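You operate a simulated robot arm through the tools that you are given. There is no shell and no other tool. Be economical: measure what you need, move in short steps, check, and stop when the job is done.

You are at the controls of a simulated two-armed robot. One attempt, no reset.

TASK
Fetch the green cap and set it on top of the red reel. Put the oil bottle on the top of the brown bench away on the work top of the blue rack. Put one of the glands cartons from the low shelf under the brown bench on top of the relays carton. Take the yellow stopper and put it on the top of the brown bench. Take the can that says "leak dye" from the top of the brown bench and put it on the shelf under the green table. Turn the selector knob to HAND. Put the grey canister on the back of the orange bench. Close the flap of the fuses carton. Any order will do. Set down upright: oil bottle, glands carton, yellow stopper, can, grey canister.

It is judged by the outcome, as a careful person would: the job done as asked, and still so three seconds after it is handed in. It fails if anything else is knocked over, pushed out of place, dropped, spilled or broken. Lids that push on must go on centred and level and be pressed home; caps that screw on are set level and turned clockwise until they are tight.

THE ROBOT
Two 7-joint arms with fingered hands on one trunk, on a base that drives. Base frame: it is fixed to the floor where the robot stands at the start and does not move with it; the origin is under the middle of the robot, x ahead of it, y to its left, z up; the surface under the hand at the start is at about z = 0.5. Units: m, rad, N and s.
The left shoulder is at the start at [0.072, 0.156, 0.909], the right one opposite. With the tool pointing down near the work surface each hand reaches from about 0.1 to 0.84 m from the robot's upright axis, wherever it stands, measured 20 degrees to its own side. Places, roughly: back of the orange bench (17x91 cm) [-1.6, -7.2, 0.84]; blue carry can, green carry can, grey carry can [-2, -1.5, 1]; flap of the fuses carton [-2.5, -4.8, 0.9]; glands carton [-2.5, -1.25, 0.25]; green cap [0.5, 0, 0.5]; grey canister [-3, -5.5, 0.75]; oil bottle [-2.25, -1.25, 0.75]; red reel (10x10x6 cm) [0.6, 0.2, 0.5]; relays carton [-5.5, -0.75, 0.5]; selector knob [-1.5, -4.3, 1.2]; shelf under the green table [-5.6, -1.8, 0.4]; top of the brown bench [-2.2, -2, 0.8]; work top of the blue rack [-0.8, -2, 0.8]; yellow stopper (5x5x7 cm) [-2.5, -2.6, 0.9]. Payload 4 kg a hand.
The tool frame of a hand sits at the grasp point between the pads (the TCP): z along the fingers, y along the line on which they close. The tips reach 0.03 m beyond it. The gripper opens to 0.104 m. The gripper's body begins 0.035 m behind the TCP. The gripper is a hand of 3 fingers: y runs from the thumb to the fingers, the wrist lies at [-0.015, -0.104, -0.178] in the tool frame, and closing takes about 1.5 s.
Orientation is that of the tool frame in the base frame, as a unit quaternion [x, y, z, w]. With the fingers straight down and the wrist toward the robot, the tool's x, y and z point along [0, 1, 0], [1, 0, 0] and [0, 0, -1] of the base frame.

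THE INTERFACE
- The arms move only by the tool servo_tool. It takes "left_series", "right_series" or both (then of equal length, played together; a hand with none holds still); each is a list of rows, each a list of 7 numbers: the turn, a rotation vector about the tool's x, y, z in rad, then the shift along the tool's x, y, z in m, then the gripper command, from -1 (shut) to 1 (fully open), values between in proportion. In form: [[rx, ry, rz, tx, ty, tz, fingers], ...]. A call has 1 to 10 rows; each row is the pose to reach, as a shift and turn from the pose commanded when the call began, along the tool's axes at that moment. Rows are played at 5 a second. More than 0.05 m and 0.15 rad between two rows, or a gripper value outside its range, and nothing of the call is played. A pose out of reach is approached as far as the arm can. The call stops where the force on the tool passes 40 N (or 10 N more than at its start, if that is more) or the arm is blocked; 0.2 s more then pass. Each finger travels about 0.153 m/s and halts on what it meets, pressing with about 27 N; the grip force reading is that of the motor and also rises with nothing between the fingers. The clock runs only during rows and for 0.2 s after the last one: add rows that repeat a pose to give the fingers time. The reply holds the time, the measured pose of the TCP, the force on the tool along the base axes, the opening and the grip force, in the units named above and with some noise, with the torque about the TCP (base axes, N m) and any sound that the robot's microphone picked up.
- Cameras (640 x 400 px; columns grow to the right, rows downward): "scene" is now at [0.1263, 0.0292, 1.1222]; the picture's right is [0.35, -0.94, 0.00], its down [-0.67, -0.25, -0.70] and it looks along [0.66, 0.25, -0.71] (base axes); focal length 287 px, centre (320, 200). "left" rides on the left gripper at [-0.064, -0.094, -0.117] in its tool frame; the picture's right is [-0.72, -0.33, 0.61], its down [0.64, -0.65, 0.40] and it looks along [0.27, 0.68, 0.68] (tool axes); focal length 238 px, centre (320, 200). "right" rides on the right gripper at [0.064, -0.094, -0.117] in its tool frame; the picture's right is [-0.72, 0.33, -0.61], its down [-0.64, -0.65, 0.41] and it looks along [-0.27, 0.68, 0.68] (tool axes); focal length 238 px, centre (320, 200). There is no depth. A picture from a camera that has moved, and an enlarged one, comes with that camera's place and axes in the base frame and with its lens.
- get_image(camera): a new picture of that camera. It takes no simulated time.
- slide_trunk(by): slides the trunk up (or, below 0, down) by that many m; the arms and the scene camera ride with it, the base frame stays. It gives what a move gives, with no picture.
- roll_base(legs): drives the robot by 1 to 6 legs, each [ahead, left, turn to the left] in m, m and rad, along the robot's own axes; the way and the turn of a leg run together, so that a leg with both is an arc; at most 1.5 m and 3.142 rad a leg. The arms and the cameras ride along, it lands a little off, and it stops where it bumps. It gives what a move gives.
- preshape(shape, hand): the hand has 3 fingers and takes this shape, open, in about a second: jaw (thumb against the fingers, like two jaws); tri (thumb and two fingers); tip (a fingertip pinch); poke (one finger out to press); point (the index stretched); flat (the hand flat); cup (the hand cupped); fist (a fist). The gripper value then closes the fingers along that shape, each until it touches; the sizes above hold for jaw. It gives what a move gives, with no picture.
- aim_head(pan, tilt): turns the head with the scene camera to pan (to the left, within 1.501 rad either way) and tilt (down, from -0.506 to 1.204), counted from straight ahead of the robot. It gives what a move gives.
- enlarge(camera, box): a new picture of the part [left, top, right, bottom] of that camera's present view, enlarged. It takes no simulated time.
- sign_off(): hands the job in; it is judged then, once.

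Go step by step. Nothing tells you exact positions but the pictures and the camera data: compare them with the known pose of the tool, close in by small moves and look again before you grip or let go. The budget is 207 turns and 190 pictures, counting those below and the enlarged ones. Unless the task says otherwise, let go and move clear before handing in, and close with one line.

The tools are called after ">>>" as name(argument=value, ...) on one line, values as JSON. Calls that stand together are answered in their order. servo_tool: Moves the arms, as the interface text tells. Its arguments: {"type":"object","properties":{"left_series":{"type":"array","items":{"type":"array","items":{"type":"number"}}},"right_series":{"type":"array","items":{"type":"array","items":{"type":"number"}}}},"required":[]} The other tools are called the same way: slide_trunk (by) slides the trunk up or down; preshape (shape, hand) gives the hand a shape; roll_base (legs) drives the base; aim_head (pan, tilt) turns the head that bears the scene camera; get_image (camera) takes a picture; enlarge (camera, box) takes an enlarged picture of a part of a camera's view; sign_off () hands the job in.

At the start:

```text
t: 0.0
left_position: [0.5054, 0.3437, 0.7913]
left_tool_rot: [0.707, 0.707, -0.001, 0.0]
left_contact_force: [-0.6, -0.6, 0.2]
left_torque: [-0.01, 0.04, 0.01]
left_gripper_width: 0.1034
left_gripper_force: 0.0
left_shape: jaw
right_position: [0.4976, -0.1063, 0.8084]
right_tool_rot: [0.707, 0.707, -0.001, 0.0]
right_contact_force: [0.3, -0.4, 0.2]
right_torque: [0.01, 0.03, 0.0]
right_gripper_width: 0.1034
right_gripper_force: 0.1
right_shape: jaw
trunk travel left (down, up): [-0.325, 0.615]
robot x, y, heading: [-0.001, 0.0001, 0.003]
head pan, tilt: [0.358, 0.789]
```

scene: 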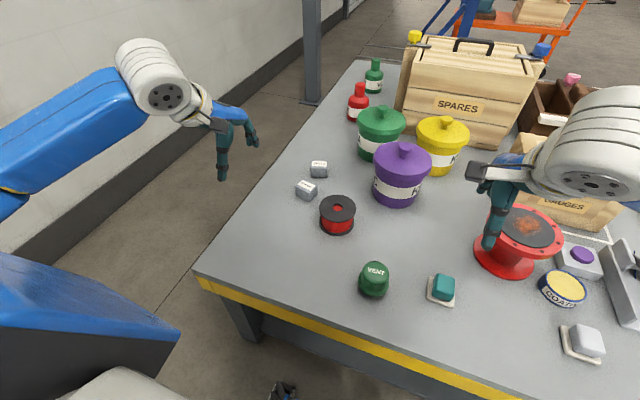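
right: 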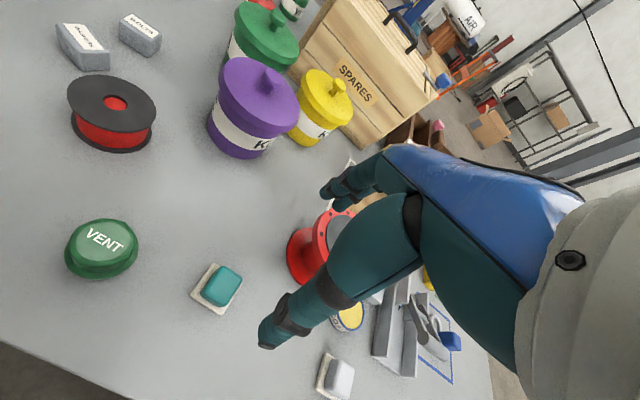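
left: 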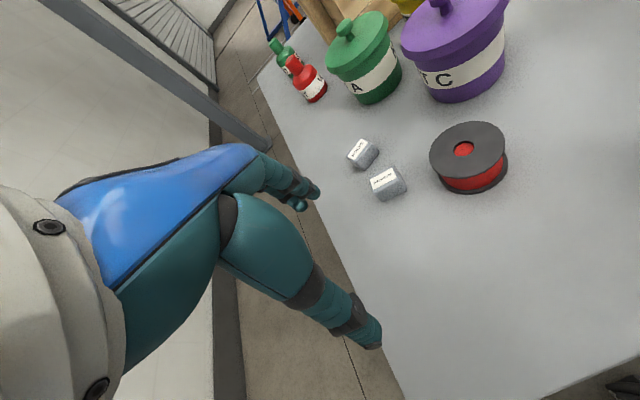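

The green VENT cap stands on the near table at about (0.485, 0.03), and the red reel at about (0.64, 0.17). I'll move the right hand above the cap and look closer.

>>> enlarge(camera="scene", box=[290, 180, 450, 310])

>>> servo_tool(right_series=[[0, 0, 0, 0.05, 0, 0.0, 1], [0, 0, 0, 0.1, 0, 0.0, 1], [0, 0, 0, 0.138, -0.013, 0.03, 1], [0, 0, 0, 0.138, -0.013, 0.08, 1], [0, 0, 0, 0.138, -0.013, 0.13, 1], [0, 0, 0, 0.138, -0.013, 0.16, 1]])

>>> get_image(camera="scene")

>>> get_image(camera="right")

```text
3.08 times, centred on (370, 245) of scene
camera zoom: at [0.1263, 0.0292, 1.1222], right [0.35, -0.94, 0.0], down [-0.67, -0.25, -0.7], along [0.66, 0.25, -0.71], focal length 884 px, centre (166, 62)
```

zoom: 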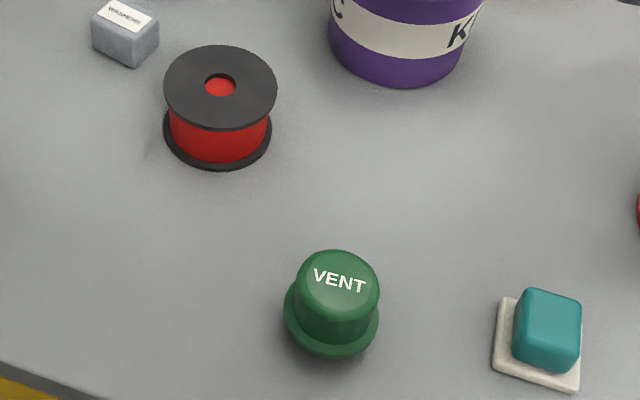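

```text
refused: row 3 steps farther than a row can; nothing moved
```

```text
185 pictures are left
camera scene: at [0.1263, 0.0292, 1.1222], right [0.35, -0.94, 0.0], down [-0.67, -0.25, -0.7], along [0.66, 0.25, -0.71], focal length 287 px, centre (320, 200)
```

scene: 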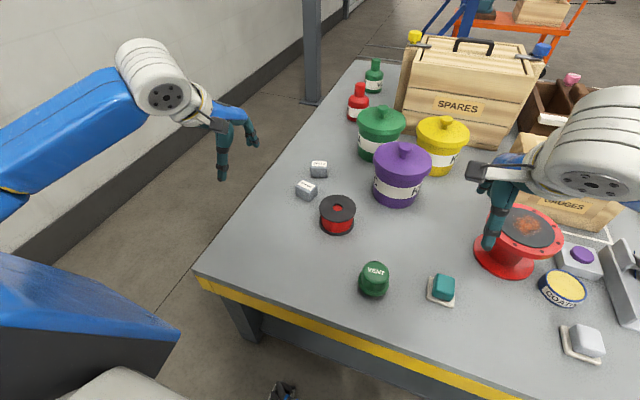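

```text
184 pictures are left
camera right: at [0.404, -0.0445, 0.9243], right [0.33, -0.72, 0.61], down [-0.65, -0.64, -0.4], along [0.68, -0.27, -0.68], focal length 238 px, centre (320, 200)
```

right: 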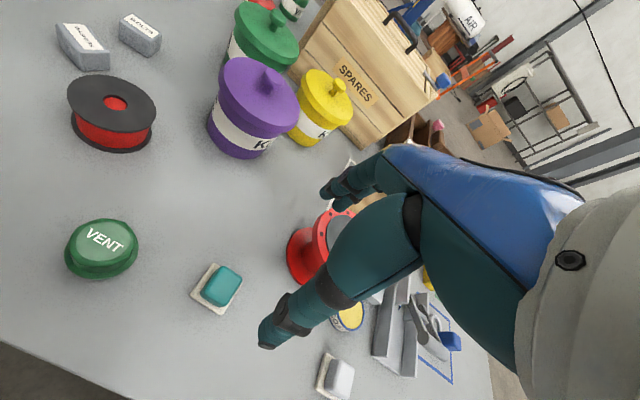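

Same picture; the cap's centre comes out at (0.485, 0.032), top near z 0.555. I'll move in with smaller steps.

>>> servo_tool(right_series=[[0, 0, 0, 0.04, 0, 0.02, 1], [0, 0, 0, 0.08, 0, 0.04, 1], [0, 0, 0, 0.12, -0.006, 0.06, 1], [0, 0, 0, 0.138, -0.013, 0.1, 1], [0, 0, 0, 0.138, -0.013, 0.14, 1], [0, 0, 0, 0.138, -0.013, 0.17, 1]])

>>> get_image(camera="scene")

>>> get_image(camera="right")

```text
t: 1.4
left_position: [0.5049, 0.3435, 0.7916]
left_tool_rot: [0.707, 0.707, 0.0, 0.0]
left_contact_force: [-0.9, 0.1, -0.4]
left_torque: [0.02, -0.01, 0.0]
left_gripper_width: 0.1035
left_gripper_force: 0.1
left_shape: jaw
right_position: [0.4854, 0.0268, 0.6388]
right_tool_rot: [0.707, 0.707, 0.0, 0.001]
right_contact_force: [0.0, -0.8, 0.7]
right_torque: [-0.02, 0.03, -0.03]
right_gripper_width: 0.1038
right_gripper_force: 0.2
right_shape: jaw
trunk travel left (down, up): [-0.325, 0.615]
robot x, y, heading: [-0.0013, -0.0019, -0.001]
head pan, tilt: [0.358, 0.789]
```

```text
183 pictures are left
camera scene: at [0.1268, 0.0299, 1.1221], right [0.35, -0.94, 0.0], down [-0.67, -0.25, -0.7], along [0.66, 0.25, -0.71], focal length 287 px, centre (320, 200)
```

scene: 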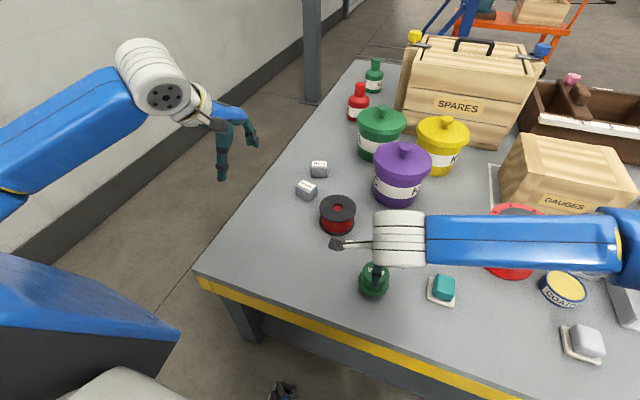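

```text
182 pictures are left
camera right: at [0.391, 0.0912, 0.7542], right [0.33, -0.72, 0.61], down [-0.65, -0.64, -0.4], along [0.68, -0.27, -0.68], focal length 238 px, centre (320, 200)
```

right: 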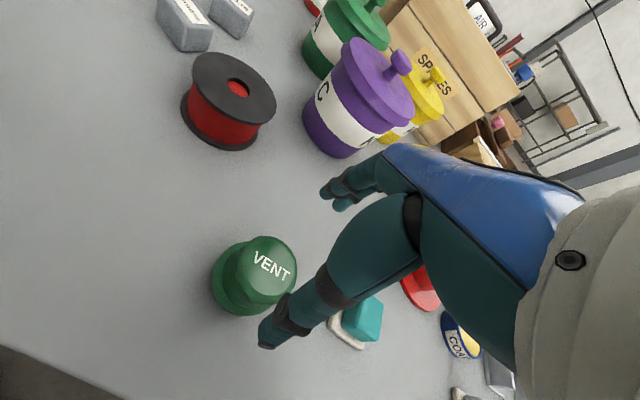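

The cap's top works out at (0.485, 0.028), right under the right hand. I'll descend and grip its body above the brim.

>>> servo_tool(right_series=[[0, 0, 0, 0.001, 0, 0.04, 1], [0, 0, 0, 0.001, 0, 0.08, 1], [0, 0, 0, 0.001, 0, 0.09, 1], [0, 0, 0, 0.001, 0, 0.09, 0.2], [0, 0, 0, 0.001, 0, 0.09, -0.4], [0, 0, 0, 0.001, 0, 0.09, -1], [0, 0, 0, 0.001, 0, 0.09, -1], [0, 0, 0, 0.001, 0, 0.09, -1], [0, 0, 0, 0.001, 0, 0.09, -1]])

>>> get_image(camera="right")

```text
t: 3.4
left_position: [0.5049, 0.343, 0.7917]
left_tool_rot: [0.707, 0.707, -0.001, 0.0]
left_contact_force: [-0.6, -0.6, 0.6]
left_torque: [0.0, -0.01, 0.02]
left_gripper_width: 0.1037
left_gripper_force: 0.2
left_shape: jaw
right_position: [0.4832, 0.0311, 0.5492]
right_tool_rot: [0.707, 0.707, 0.0, 0.0]
right_contact_force: [-0.3, -0.2, -0.4]
right_torque: [0.0, -0.01, 0.01]
right_gripper_width: 0.0616
right_gripper_force: 27.0
right_shape: jaw
trunk travel left (down, up): [-0.325, 0.615]
robot x, y, heading: [0.0017, -0.0006, 0.0]
head pan, tilt: [0.358, 0.789]
```

```text
181 pictures are left
camera right: at [0.3891, 0.0947, 0.6645], right [0.33, -0.72, 0.61], down [-0.65, -0.64, -0.4], along [0.68, -0.27, -0.68], focal length 238 px, centre (320, 200)
```

right: 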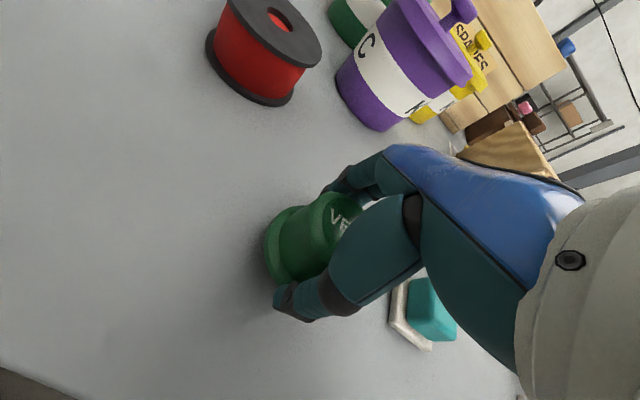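

The cap is gripped. I'll lift, carry it left first and then forward over the reel, staying clear of the purple pot.

>>> servo_tool(right_series=[[0, 0, 0, 0, 0, -0.045, -1], [0, 0, 0, 0, 0, -0.09, -1], [0, 0, 0, 0.04, 0, -0.11, -1], [0, 0, 0, 0.085, 0.01, -0.11, -1], [0, 0, 0, 0.12, 0.04, -0.11, -1], [0, 0, 0, 0.14, 0.08, -0.11, -1], [0, 0, 0, 0.1405, 0.12, -0.11, -1], [0, 0, 0, 0.1405, 0.155, -0.11, -1], [0, 0, 0, 0.1405, 0.155, -0.09, -1]])

>>> enlarge(camera="scene", box=[260, 120, 420, 250])

>>> get_image(camera="left")

>>> get_image(camera="right")

```text
t: 5.4
left_position: [0.5064, 0.3444, 0.7913]
left_tool_rot: [0.707, 0.707, 0.0, 0.001]
left_contact_force: [-0.4, 0.2, -0.2]
left_torque: [-0.01, 0.03, -0.02]
left_gripper_width: 0.1034
left_gripper_force: 0.0
left_shape: jaw
right_position: [0.6393, 0.1704, 0.6377]
right_tool_rot: [0.706, 0.708, 0.0, -0.001]
right_contact_force: [0.1, 0.4, 0.1]
right_torque: [0.0, 0.02, 0.01]
right_gripper_width: 0.0615
right_gripper_force: 26.7
right_shape: jaw
trunk travel left (down, up): [-0.325, 0.615]
robot x, y, heading: [-0.0018, -0.003, -0.002]
head pan, tilt: [0.358, 0.789]
```

```text
3.08 times, centred on (340, 185) of scene
camera zoom: at [0.1271, 0.031, 1.122], right [0.35, -0.94, 0.0], down [-0.67, -0.25, -0.7], along [0.66, 0.24, -0.71], focal length 884 px, centre (258, 246)
```

zoom: 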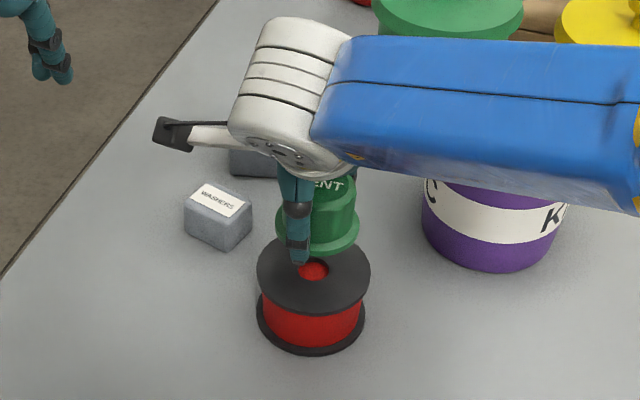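

```text
179 pictures are left
camera left: at [0.4113, 0.2812, 0.9081], right [-0.33, -0.72, -0.61], down [-0.65, 0.64, -0.4], along [0.68, 0.27, -0.68], focal length 238 px, centre (320, 200)
```

left: 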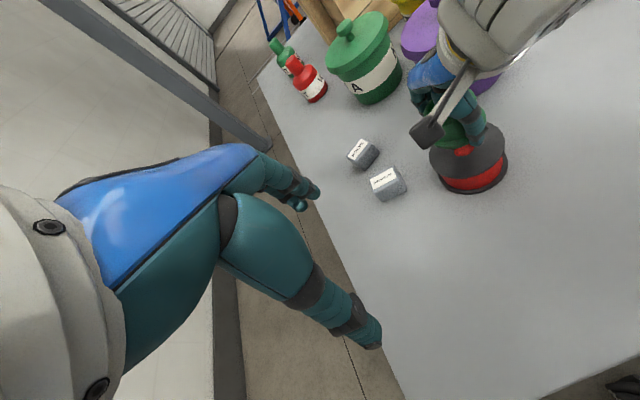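

```text
178 pictures are left
camera right: at [0.5453, 0.235, 0.7541], right [0.33, -0.72, 0.61], down [-0.65, -0.64, -0.4], along [0.68, -0.27, -0.68], focal length 238 px, centre (320, 200)
```

right: 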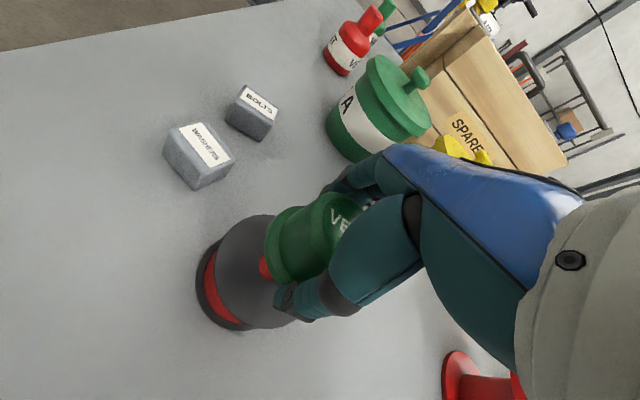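

The cap is over the reel; I'll shift it a few mm back and lower until contact, then release.

>>> servo_tool(right_series=[[0, 0, 0, 0.001, -0.003, 0.012, -1], [0, 0, 0, 0.001, -0.004, 0.02, -1], [0, 0, 0, 0.001, -0.004, 0.026, -1], [0, 0, 0, 0.001, -0.004, 0.028, -1]])

>>> enlarge(camera="scene", box=[260, 120, 420, 250])

>>> enlarge(camera="left", box=[360, 80, 560, 220])

```text
t: 6.4
left_position: [0.5043, 0.3423, 0.7904]
left_tool_rot: [0.708, 0.707, -0.001, 0.0]
left_contact_force: [0.6, 0.3, 0.7]
left_torque: [0.0, 0.02, 0.03]
left_gripper_width: 0.1037
left_gripper_force: 0.0
left_shape: jaw
right_position: [0.6338, 0.1721, 0.6108]
right_tool_rot: [0.707, 0.707, -0.001, 0.001]
right_contact_force: [0.0, 0.4, -1.2]
right_torque: [-0.01, 0.02, 0.0]
right_gripper_width: 0.0616
right_gripper_force: 27.3
right_shape: jaw
trunk travel left (down, up): [-0.325, 0.615]
robot x, y, heading: [0.0029, -0.0028, -0.001]
head pan, tilt: [0.358, 0.789]
```

```text
3.08 times, centred on (340, 185) of scene
camera zoom: at [0.1268, 0.031, 1.1221], right [0.35, -0.94, 0.0], down [-0.67, -0.25, -0.7], along [0.66, 0.24, -0.71], focal length 884 px, centre (258, 246)
```

zoom: 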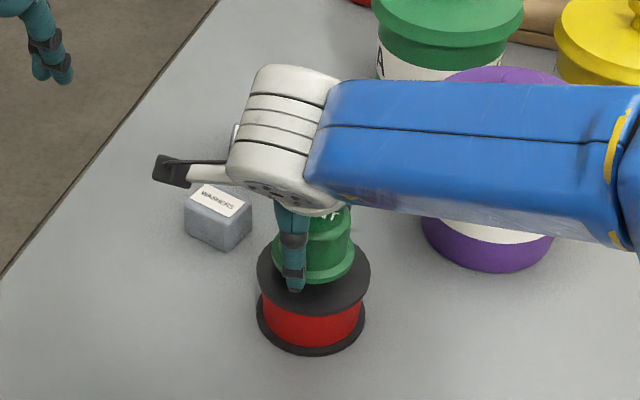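

```text
2.86 times, centred on (460, 150) of left
camera zoom: at [0.4111, 0.2811, 0.9082], right [-0.33, -0.72, -0.61], down [-0.65, 0.64, -0.4], along [0.68, 0.27, -0.68], focal length 681 px, centre (-80, 343)
```

zoom: 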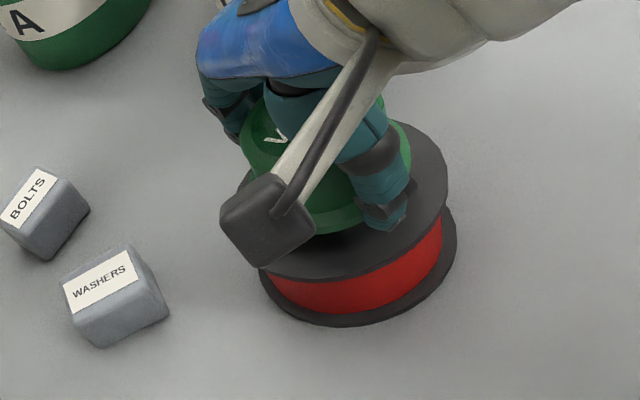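

The cap seems to sit slightly high or slightly far. I'll lower gently until there is contact force, then compare again.

>>> servo_tool(right_series=[[0, 0, 0, 0, 0, 0.003, -1], [0, 0, 0, 0, 0, 0.005, -1], [0, 0, 0, 0, 0, 0.005, -1]])

>>> get_image(camera="right")

>>> enlarge(camera="scene", box=[300, 150, 380, 250])

```text
t: 7.2
left_position: [0.5033, 0.3438, 0.7912]
left_tool_rot: [0.708, 0.707, 0.001, 0.0]
left_contact_force: [-0.2, -0.7, -0.4]
left_torque: [0.03, -0.02, 0.02]
left_gripper_width: 0.1037
left_gripper_force: 0.1
left_shape: jaw
right_position: [0.6361, 0.1722, 0.6089]
right_tool_rot: [0.707, 0.708, 0.001, 0.002]
right_contact_force: [1.2, 0.3, 9.0]
right_torque: [0.0, -0.1, -0.02]
right_gripper_width: 0.0615
right_gripper_force: 26.7
right_shape: jaw
trunk travel left (down, up): [-0.325, 0.615]
robot x, y, heading: [-0.0017, -0.0021, -0.004]
head pan, tilt: [0.358, 0.789]
```

```text
175 pictures are left
camera right: at [0.5402, 0.2362, 0.7229], right [0.32, -0.72, 0.61], down [-0.65, -0.64, -0.41], along [0.69, -0.27, -0.68], focal length 238 px, centre (320, 200)
```

right: 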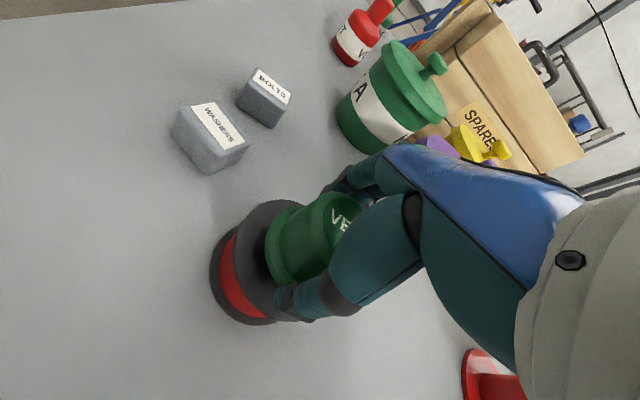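

```text
4.00 times, centred on (340, 200) of scene
camera zoom: at [0.1249, 0.0304, 1.1225], right [0.35, -0.94, 0.0], down [-0.67, -0.25, -0.7], along [0.66, 0.25, -0.71], focal length 1150 px, centre (240, 200)
```

zoom: 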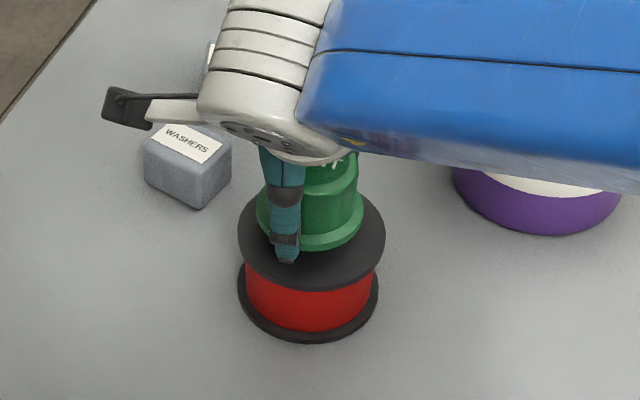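

Contact made, but the cap sits about 1.5 cm too far forward. I'll lift, shift back 1.4 cm, and lower again.

>>> servo_tool(right_series=[[0, 0, 0, 0, 0, -0.012, -1], [0, 0, 0, 0, -0.014, -0.012, -1], [0, 0, 0, 0, -0.014, -0.004, -1], [0, 0, 0, 0, -0.014, -0.001, -1], [0, 0, 0, 0, -0.014, -0.001, -1]])

>>> enlarge(camera="scene", box=[300, 150, 380, 250])

```text
t: 8.4
left_position: [0.5044, 0.3429, 0.7928]
left_tool_rot: [0.707, 0.707, 0.0, 0.0]
left_contact_force: [0.8, -0.5, 0.2]
left_torque: [-0.01, -0.03, 0.02]
left_gripper_width: 0.1035
left_gripper_force: 0.0
left_shape: jaw
right_position: [0.6202, 0.172, 0.6081]
right_tool_rot: [0.707, 0.707, 0.0, 0.001]
right_contact_force: [0.0, -1.0, 6.0]
right_torque: [0.0, -0.1, 0.02]
right_gripper_width: 0.0613
right_gripper_force: 27.2
right_shape: jaw
trunk travel left (down, up): [-0.325, 0.615]
robot x, y, heading: [-0.0005, 0.0012, 0.001]
head pan, tilt: [0.358, 0.789]
```

```text
4.00 times, centred on (340, 200) of scene
camera zoom: at [0.1257, 0.0305, 1.1223], right [0.35, -0.94, 0.0], down [-0.67, -0.25, -0.7], along [0.66, 0.25, -0.71], focal length 1150 px, centre (240, 200)
```

zoom: 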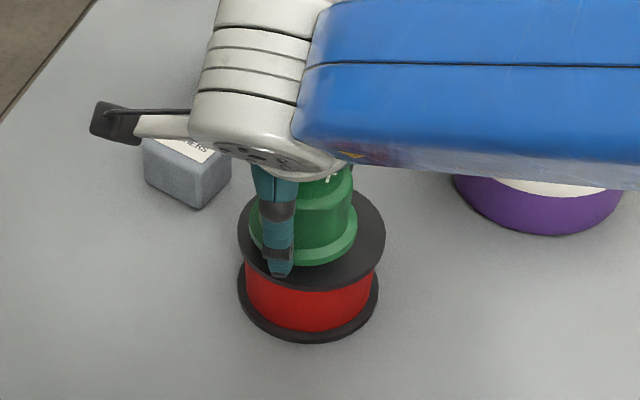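

The cap now sits near the reel's middle. I'll release, rise, and lift the hand away.

>>> servo_tool(right_series=[[0, 0, 0, 0, 0, 0, 0.2], [0, 0, 0, 0, 0, 0, 0.8], [0, 0, 0, 0, 0, 0, 1], [0, 0, 0, 0, 0, -0.03, 1], [0, 0, 0, 0, 0, -0.08, 1], [0, 0, 0, 0, 0, -0.13, 1], [0, 0, 0, -0.04, -0.02, -0.15, 1], [0, 0, 0, -0.09, -0.04, -0.15, 1], [0, 0, 0, -0.14, -0.06, -0.15, 1], [0, 0, 0, -0.18, -0.08, -0.15, 1]])

>>> get_image(camera="scene")

```text
refused: row 8 steps farther than a row can; nothing moved
```

```text
172 pictures are left
camera scene: at [0.1257, 0.0305, 1.1223], right [0.35, -0.94, 0.0], down [-0.67, -0.25, -0.7], along [0.66, 0.25, -0.71], focal length 287 px, centre (320, 200)
```

scene: 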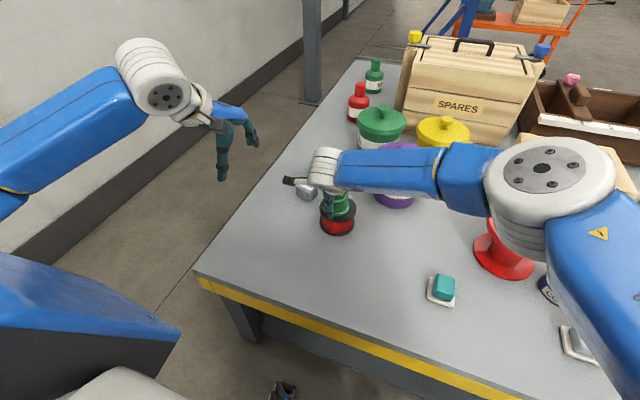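

The release call was refused for step size; I repeat it with smaller steps.

>>> servo_tool(right_series=[[0, 0, 0, 0, 0, 0, 0.2], [0, 0, 0, 0, 0, 0, 0.8], [0, 0, 0, 0, 0, 0, 1], [0, 0, 0, 0, 0, -0.03, 1], [0, 0, 0, 0, 0, -0.07, 1], [0, 0, 0, 0, 0, -0.11, 1], [0, 0, 0, 0, 0, -0.15, 1], [0, 0, 0, -0.03, -0.03, -0.17, 1], [0, 0, 0, -0.06, -0.06, -0.19, 1], [0, 0, 0, -0.09, -0.09, -0.2, 1]])

>>> servo_tool(right_series=[[0, 0, 0, -0.03, -0.03, -0.02, 1], [0, 0, 0, -0.06, -0.06, -0.03, 1], [0, 0, 0, -0.09, -0.09, -0.03, 1], [0, 0, 0, -0.12, -0.12, -0.03, 1], [0, 0, 0, -0.15, -0.15, -0.03, 1]])

>>> get_image(camera="scene")

```text
t: 10.6
left_position: [0.5045, 0.3429, 0.7913]
left_tool_rot: [0.707, 0.707, 0.0, 0.0]
left_contact_force: [-0.7, 1.0, -0.1]
left_torque: [0.01, 0.03, 0.02]
left_gripper_width: 0.1035
left_gripper_force: 0.0
left_shape: jaw
right_position: [0.5308, 0.082, 0.8084]
right_tool_rot: [0.706, 0.708, 0.001, 0.0]
right_contact_force: [0.1, -0.1, -0.5]
right_torque: [0.03, -0.01, 0.01]
right_gripper_width: 0.1036
right_gripper_force: 0.1
right_shape: jaw
trunk travel left (down, up): [-0.325, 0.615]
robot x, y, heading: [0.0027, 0.0008, -0.002]
head pan, tilt: [0.358, 0.789]
```

```text
t: 11.8
left_position: [0.5073, 0.3437, 0.7903]
left_tool_rot: [0.707, 0.707, -0.001, 0.0]
left_contact_force: [0.3, 0.4, -0.5]
left_torque: [0.03, 0.02, -0.05]
left_gripper_width: 0.1036
left_gripper_force: 0.0
left_shape: jaw
right_position: [0.3891, -0.0601, 0.8338]
right_tool_rot: [0.707, 0.707, -0.001, 0.0]
right_contact_force: [-0.6, 0.0, 0.2]
right_torque: [0.02, 0.02, -0.01]
right_gripper_width: 0.1039
right_gripper_force: 0.0
right_shape: jaw
right hand out of reach, approached as far as the arm can: row 5
trunk travel left (down, up): [-0.325, 0.615]
robot x, y, heading: [-0.0003, -0.0011, -0.002]
head pan, tilt: [0.358, 0.789]
```

```text
171 pictures are left
camera scene: at [0.1294, 0.0283, 1.1217], right [0.35, -0.94, 0.0], down [-0.67, -0.25, -0.7], along [0.66, 0.25, -0.71], focal length 287 px, centre (320, 200)
```

scene: 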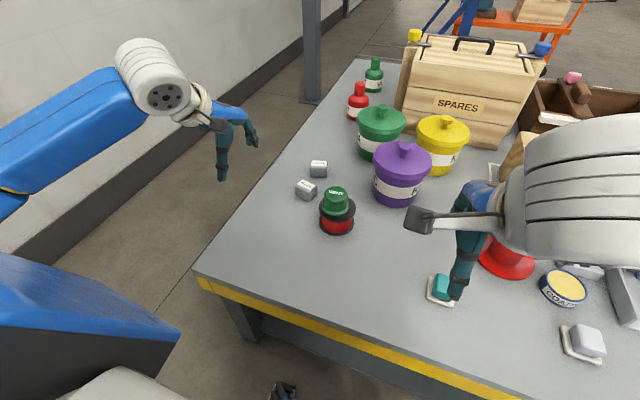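

The cap sits on the reel. Next I back away from this table and look around toward the brown bench and blue rack behind me.

>>> roll_base(legs=[[-0.5, 0, 0]])

>>> aim_head(pan=-1.4, tilt=0.35)

>>> get_image(camera="scene")

```text
t: 14.8
left_position: [-0.0071, 0.3421, 0.7912]
left_tool_rot: [0.709, 0.705, -0.001, 0.001]
left_contact_force: [0.0, -1.3, 0.4]
left_torque: [-0.01, 0.0, 0.04]
left_gripper_width: 0.1031
left_gripper_force: 0.1
left_shape: jaw
right_position: [-0.1271, -0.0592, 0.8354]
right_tool_rot: [0.708, 0.706, 0.0, 0.0]
right_contact_force: [0.1, 0.7, -0.6]
right_torque: [0.0, -0.03, 0.02]
right_gripper_width: 0.1038
right_gripper_force: 0.1
right_shape: jaw
trunk travel left (down, up): [-0.325, 0.615]
robot x, y, heading: [-0.5166, -0.0014, -0.005]
head pan, tilt: [0.358, 0.789]
```

```text
t: 16.6
left_position: [-0.0087, 0.3419, 0.7917]
left_tool_rot: [0.708, 0.706, 0.0, 0.001]
left_contact_force: [1.1, 0.1, 0.7]
left_torque: [-0.01, 0.0, 0.02]
left_gripper_width: 0.1036
left_gripper_force: 0.1
left_shape: jaw
right_position: [-0.1271, -0.0599, 0.835]
right_tool_rot: [0.709, 0.706, 0.0, 0.001]
right_contact_force: [-0.2, 0.1, 0.1]
right_torque: [0.0, 0.03, -0.02]
right_gripper_width: 0.1039
right_gripper_force: 0.0
right_shape: jaw
trunk travel left (down, up): [-0.325, 0.615]
robot x, y, heading: [-0.5121, -0.0025, -0.005]
head pan, tilt: [-1.4, 0.351]
```

```text
170 pictures are left
camera scene: at [-0.4477, -0.09, 1.1612], right [-0.99, -0.17, 0.0], down [-0.06, 0.34, -0.94], along [0.16, -0.93, -0.34], focal length 287 px, centre (320, 200)
```

scene: 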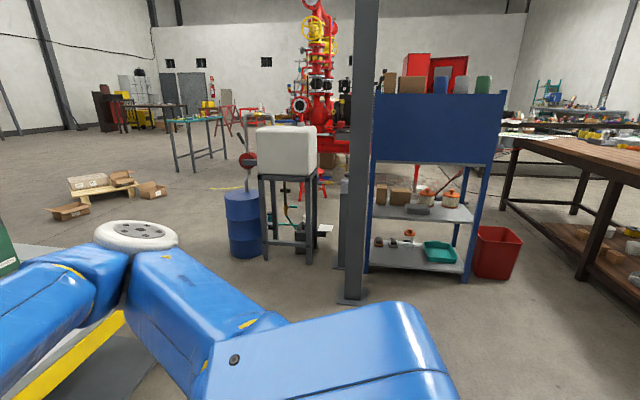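

The blue rack is around (-0.8, -2) with its back panel toward me; the brown bench lies to the right. I'll turn to face the brown bench.

>>> roll_base(legs=[[0, 0, -1.1], [0, 0, -1.0]])

>>> aim_head(pan=0, tilt=0.35)

>>> get_image(camera="scene")

```text
t: 22.3
left_position: [-0.4718, -0.6071, 0.7916]
left_tool_rot: [0.966, -0.259, -0.001, 0.002]
left_contact_force: [0.0, 1.0, -0.5]
left_torque: [-0.01, 0.0, 0.02]
left_gripper_width: 0.1038
left_gripper_force: 0.1
left_shape: jaw
right_position: [-0.7584, -0.3035, 0.8347]
right_tool_rot: [0.966, -0.26, -0.001, 0.001]
right_contact_force: [0.2, 0.3, -0.7]
right_torque: [-0.02, 0.02, 0.05]
right_gripper_width: 0.1037
right_gripper_force: 0.1
right_shape: jaw
trunk travel left (down, up): [-0.325, 0.615]
robot x, y, heading: [-0.5134, 0.0021, -2.097]
head pan, tilt: [-1.4, 0.351]
```

```text
t: 23.8
left_position: [-0.4698, -0.607, 0.7915]
left_tool_rot: [0.966, -0.259, -0.001, 0.001]
left_contact_force: [0.5, -0.3, 0.1]
left_torque: [0.01, 0.0, -0.01]
left_gripper_width: 0.1035
left_gripper_force: 0.0
left_shape: jaw
right_position: [-0.7586, -0.3043, 0.8354]
right_tool_rot: [0.965, -0.261, 0.0, 0.0]
right_contact_force: [0.9, 0.1, -0.1]
right_torque: [-0.01, -0.03, -0.01]
right_gripper_width: 0.1036
right_gripper_force: 0.0
right_shape: jaw
trunk travel left (down, up): [-0.325, 0.615]
robot x, y, heading: [-0.5115, -0.0007, -2.099]
head pan, tilt: [0.0, 0.351]
```

```text
169 pictures are left
camera scene: at [-0.5879, -0.1257, 1.161], right [-0.86, 0.5, 0.0], down [0.17, 0.3, -0.94], along [-0.47, -0.81, -0.35], focal length 287 px, centre (320, 200)
```

scene: 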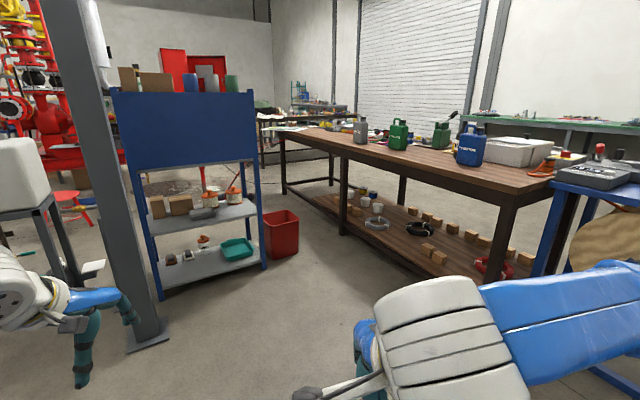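

The brown bench has carry cans on top and small cartons on the low shelf. I enlarge to read labels.

>>> enlarge(camera="scene", box=[330, 90, 600, 200])

>>> enlarge(camera="scene", box=[320, 170, 540, 300])

>>> enlarge(camera="scene", box=[100, 50, 300, 300])

```text
2.37 times, centred on (465, 145) of scene
camera zoom: at [-0.5879, -0.1257, 1.161], right [-0.86, 0.5, 0.0], down [0.17, 0.3, -0.94], along [-0.47, -0.81, -0.35], focal length 681 px, centre (-24, 330)
```

zoom: 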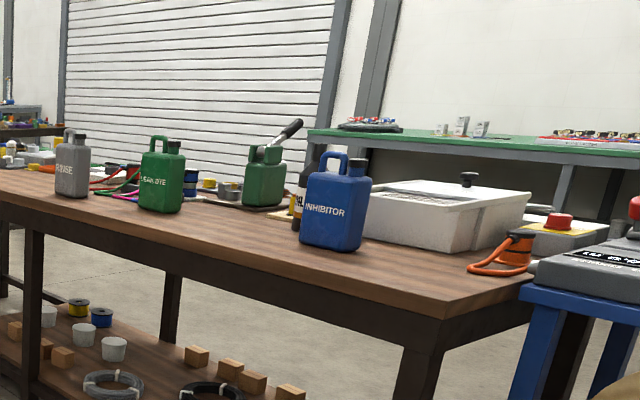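

```text
2.91 times, centred on (430, 235) of scene
camera zoom: at [-0.5879, -0.1257, 1.161], right [-0.86, 0.5, 0.0], down [0.17, 0.3, -0.94], along [-0.47, -0.81, -0.35], focal length 836 px, centre (0, 98)
```

zoom: 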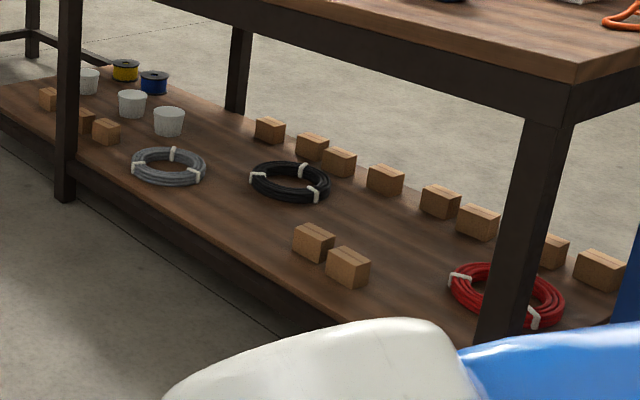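

```text
1.60 times, centred on (200, 175) of scene
camera zoom: at [-0.5879, -0.1257, 1.161], right [-0.86, 0.5, 0.0], down [0.17, 0.3, -0.94], along [-0.47, -0.81, -0.35], focal length 460 px, centre (512, 240)
```

zoom: 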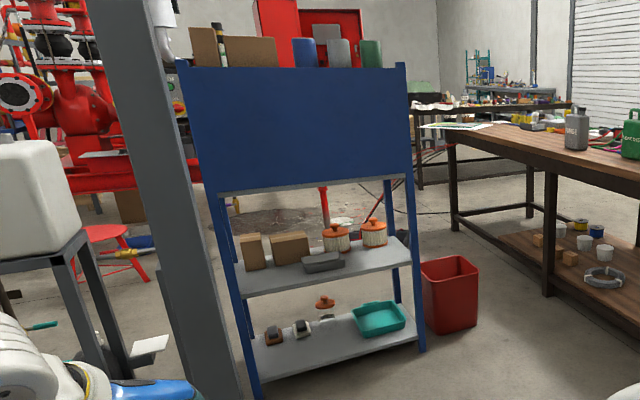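

The can reading LEAK DYE is the middle green carry can at the bench's front; the dark oil bottle is behind the blue INHIBITOR can. I'll turn to face -x and drive to stand in front of the brown bench.

>>> roll_base(legs=[[0, 0, -1.04], [0.4, 0, 0], [0.25, 1.15, 0]])

>>> aim_head(pan=0, tilt=0.5)

>>> get_image(camera="scene")

```text
t: 34.5
left_position: [-1.6235, -1.5398, 0.791]
left_tool_rot: [0.72, -0.694, 0.0, 0.001]
left_contact_force: [-0.2, -0.9, -0.4]
left_torque: [0.0, -0.03, -0.03]
left_gripper_width: 0.1034
left_gripper_force: 0.1
left_shape: jaw
right_position: [-1.5198, -1.1325, 0.8351]
right_tool_rot: [0.719, -0.695, 0.0, 0.001]
right_contact_force: [1.0, 0.5, -0.4]
right_torque: [0.0, 0.01, 0.01]
right_gripper_width: 0.1039
right_gripper_force: 0.1
right_shape: jaw
trunk travel left (down, up): [-0.325, 0.615]
robot x, y, heading: [-1.1326, -1.1815, -3.105]
head pan, tilt: [0.0, 0.351]
```

```text
t: 35.2
left_position: [-1.6218, -1.5408, 0.7937]
left_tool_rot: [0.718, -0.696, -0.001, 0.002]
left_contact_force: [0.0, 0.7, 0.2]
left_torque: [0.01, 0.0, -0.02]
left_gripper_width: 0.1036
left_gripper_force: 0.1
left_shape: jaw
right_position: [-1.5182, -1.1331, 0.8369]
right_tool_rot: [0.719, -0.695, -0.001, 0.002]
right_contact_force: [-0.4, 0.0, -0.3]
right_torque: [-0.01, 0.02, -0.03]
right_gripper_width: 0.1037
right_gripper_force: 0.0
right_shape: jaw
trunk travel left (down, up): [-0.325, 0.615]
robot x, y, heading: [-1.1313, -1.1775, -3.103]
head pan, tilt: [0.0, 0.499]
```

```text
165 pictures are left
camera scene: at [-1.2772, -1.1859, 1.1474], right [-0.03, 1.0, 0.0], down [0.48, 0.02, -0.88], along [-0.88, -0.03, -0.48], focal length 287 px, centre (320, 200)
```

scene: 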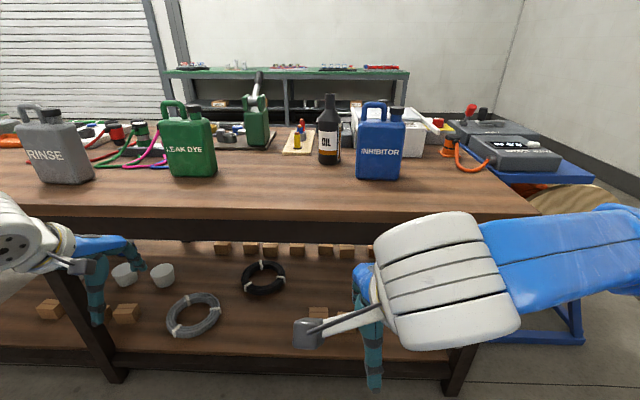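

Bench top is at z≈0.79 with front edge x≈-1.845; leak dye at (-2.09,-1.61), oil bottle at (-2.2,-1.19). I enlarge to see details of cartons, bottle and can.

>>> enlarge(camera="scene", box=[200, 230, 400, 330])

>>> enlarge(camera="scene", box=[140, 80, 420, 200])

```text
3.20 times, centred on (300, 280) of scene
camera zoom: at [-1.2772, -1.1859, 1.1474], right [-0.03, 1.0, 0.0], down [0.48, 0.02, -0.88], along [-0.88, -0.03, -0.48], focal length 920 px, centre (384, -56)
```

zoom: 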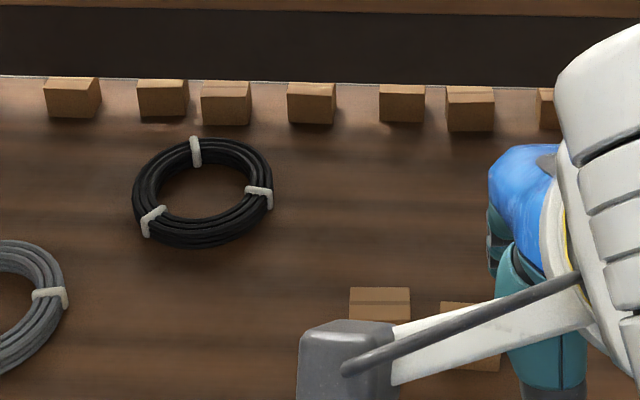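

```text
2.29 times, centred on (280, 140) of scene
camera zoom: at [-1.2772, -1.1859, 1.1474], right [-0.03, 1.0, 0.0], down [0.48, 0.02, -0.88], along [-0.88, -0.03, -0.48], focal length 657 px, centre (411, 337)
```

zoom: 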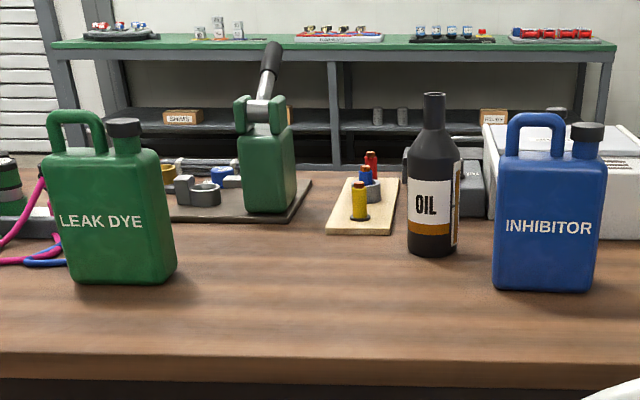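

I'll look left (south) and right with the head to plan driving routes to the rack's front and the bench's back.

>>> aim_head(pan=0.9, tilt=0.35)

>>> get_image(camera="scene")

>>> aim_head(pan=-0.8, tilt=0.35)

>>> get_image(camera="scene")

```text
t: 36.4
left_position: [-1.6223, -1.5404, 0.7928]
left_tool_rot: [0.72, -0.694, -0.002, 0.0]
left_contact_force: [0.4, -0.6, 0.3]
left_torque: [0.0, 0.02, 0.0]
left_gripper_width: 0.1037
left_gripper_force: 0.1
left_shape: jaw
right_position: [-1.5198, -1.1331, 0.8366]
right_tool_rot: [0.72, -0.694, -0.001, 0.001]
right_contact_force: [0.1, -0.1, -0.6]
right_torque: [0.0, 0.0, -0.01]
right_gripper_width: 0.1037
right_gripper_force: 0.0
right_shape: jaw
trunk travel left (down, up): [-0.325, 0.615]
robot x, y, heading: [-1.1298, -1.1812, -3.109]
head pan, tilt: [0.901, 0.351]
```

```text
162 pictures are left
camera scene: at [-1.2417, -1.2578, 1.161], right [-0.8, 0.59, 0.0], down [0.21, 0.28, -0.94], along [-0.56, -0.76, -0.35], focal length 287 px, centre (320, 200)
```

scene: 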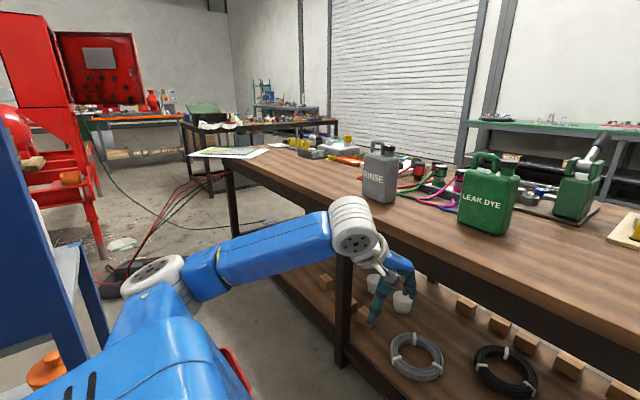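

```text
t: 38.1
left_position: [-1.6233, -1.5406, 0.7937]
left_tool_rot: [0.72, -0.694, -0.001, 0.001]
left_contact_force: [-1.4, 0.2, 0.5]
left_torque: [-0.03, 0.02, 0.0]
left_gripper_width: 0.1034
left_gripper_force: 0.0
left_shape: jaw
right_position: [-1.5192, -1.1331, 0.8366]
right_tool_rot: [0.719, -0.695, -0.001, 0.002]
right_contact_force: [-0.9, -0.4, -0.4]
right_torque: [-0.05, 0.0, 0.01]
right_gripper_width: 0.104
right_gripper_force: 0.0
right_shape: jaw
trunk travel left (down, up): [-0.325, 0.615]
robot x, y, heading: [-1.131, -1.1817, -3.107]
head pan, tilt: [-0.799, 0.351]
```

```text
161 pictures are left
camera scene: at [-1.2536, -1.1184, 1.1611], right [0.69, 0.72, 0.0], down [0.25, -0.24, -0.94], along [-0.68, 0.65, -0.34], focal length 287 px, centre (320, 200)
```

scene: 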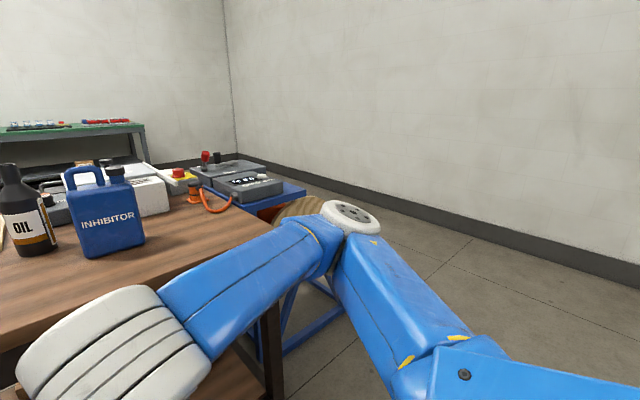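

The north side (along the wall) gives a clear way around to the bench's back. I'll raise the trunk so the hands clear the bench, drive closer, and look at bottle and can.

>>> slide_trunk(by=0.2)

>>> roll_base(legs=[[0.3, 0.08, -0.03]])

>>> aim_head(pan=0.15, tilt=0.7)

>>> get_image(camera="scene")

>>> get_image(camera="left")

```text
t: 40.3
left_position: [-1.622, -1.5395, 0.9921]
left_tool_rot: [0.72, -0.694, -0.002, 0.0]
left_contact_force: [-0.2, -0.1, 0.0]
left_torque: [0.01, 0.02, 0.0]
left_gripper_width: 0.1037
left_gripper_force: 0.1
left_shape: jaw
right_position: [-1.5183, -1.1343, 1.0358]
right_tool_rot: [0.719, -0.695, -0.001, 0.001]
right_contact_force: [0.0, 0.2, -0.2]
right_torque: [0.01, 0.01, 0.02]
right_gripper_width: 0.1037
right_gripper_force: 0.2
right_shape: jaw
trunk travel left (down, up): [-0.525, 0.415]
robot x, y, heading: [-1.1334, -1.1812, -3.106]
head pan, tilt: [-0.799, 0.351]
```

```text
t: 42.4
left_position: [-1.9347, -1.609, 0.9923]
left_tool_rot: [0.709, -0.705, -0.001, 0.002]
left_contact_force: [0.0, 1.3, -1.2]
left_torque: [-0.01, 0.02, 0.02]
left_gripper_width: 0.1037
left_gripper_force: 0.1
left_shape: jaw
right_position: [-1.8193, -1.2066, 1.0352]
right_tool_rot: [0.709, -0.705, 0.0, 0.002]
right_contact_force: [-0.1, 0.6, 0.2]
right_torque: [0.01, 0.0, 0.01]
right_gripper_width: 0.1038
right_gripper_force: 0.1
right_shape: jaw
trunk travel left (down, up): [-0.525, 0.415]
robot x, y, heading: [-1.4346, -1.2671, -3.138]
head pan, tilt: [-0.799, 0.351]
```

```text
t: 43.7
left_position: [-1.9343, -1.6104, 0.9921]
left_tool_rot: [0.71, -0.704, -0.001, 0.001]
left_contact_force: [0.5, -0.4, 0.5]
left_torque: [-0.04, 0.02, -0.04]
left_gripper_width: 0.1036
left_gripper_force: 0.1
left_shape: jaw
right_position: [-1.8201, -1.2078, 1.0363]
right_tool_rot: [0.709, -0.705, -0.001, 0.001]
right_contact_force: [-0.2, -0.5, -0.6]
right_torque: [-0.01, 0.0, -0.01]
right_gripper_width: 0.1037
right_gripper_force: 0.1
right_shape: jaw
trunk travel left (down, up): [-0.525, 0.415]
robot x, y, heading: [-1.4298, -1.2648, -3.132]
head pan, tilt: [0.15, 0.7]
```

```text
160 pictures are left
camera scene: at [-1.574, -1.2795, 1.3296], right [-0.15, 0.99, 0.0], down [0.64, 0.1, -0.76], along [-0.75, -0.12, -0.65], focal length 287 px, centre (320, 200)
```

scene: 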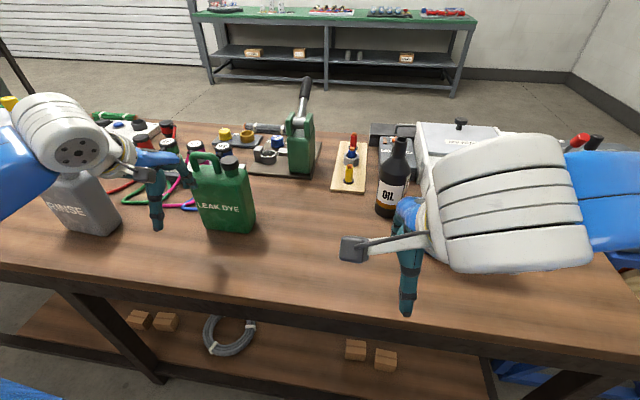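

```text
159 pictures are left
camera left: at [-1.8411, -1.5451, 1.1099], right [0.32, 0.72, -0.61], down [0.66, -0.64, -0.41], along [-0.68, -0.27, -0.68], focal length 238 px, centre (320, 200)
```

left: 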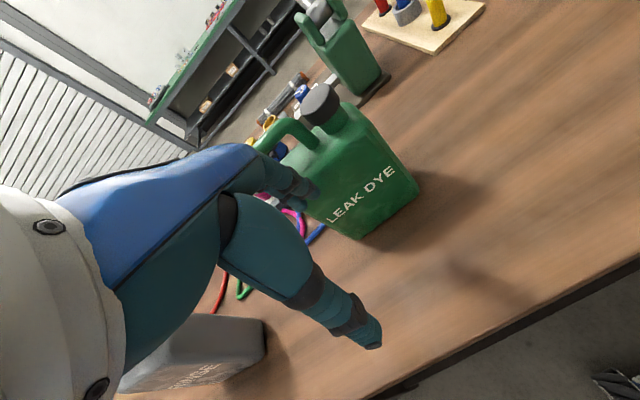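

The handle bar is about (-2.057,-1.60,1.0). I enlarge it to judge the loop's hole and the can's thickness.

>>> enlarge(camera="left", box=[230, 60, 430, 260])

>>> enlarge(camera="scene", box=[160, 130, 280, 240])

>>> get_image(camera="right")

```text
2.00 times, centred on (330, 160) of left
camera zoom: at [-1.8411, -1.5451, 1.1099], right [0.32, 0.72, -0.61], down [0.66, -0.64, -0.41], along [-0.68, -0.27, -0.68], focal length 477 px, centre (300, 280)
```

zoom: 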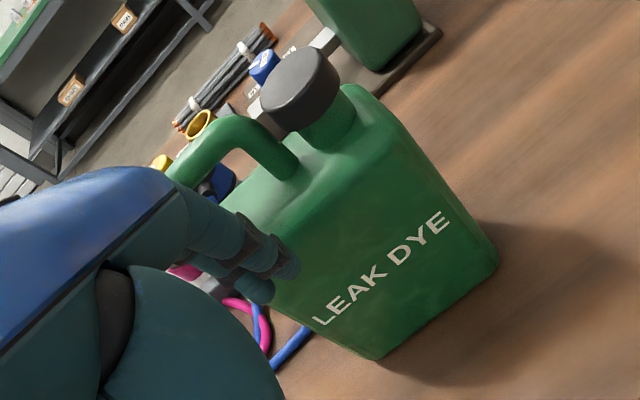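

```text
3.64 times, centred on (220, 185) of scene
camera zoom: at [-1.574, -1.2795, 1.3296], right [-0.15, 0.99, 0.0], down [0.64, 0.1, -0.76], along [-0.75, -0.12, -0.65], focal length 1045 px, centre (684, 254)
```

zoom: 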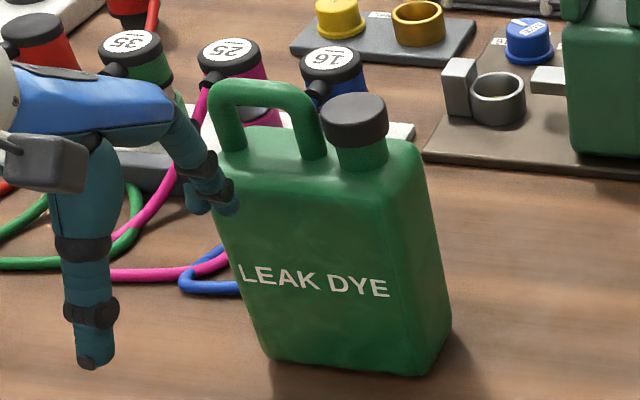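

```text
156 pictures are left
camera right: at [-1.7247, -1.271, 1.152], right [-0.33, 0.72, 0.62], down [0.65, 0.64, -0.41], along [-0.69, 0.27, -0.68], focal length 238 px, centre (320, 200)
```

right: 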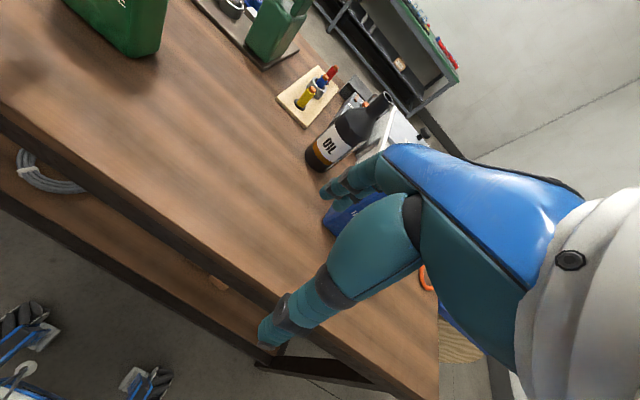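

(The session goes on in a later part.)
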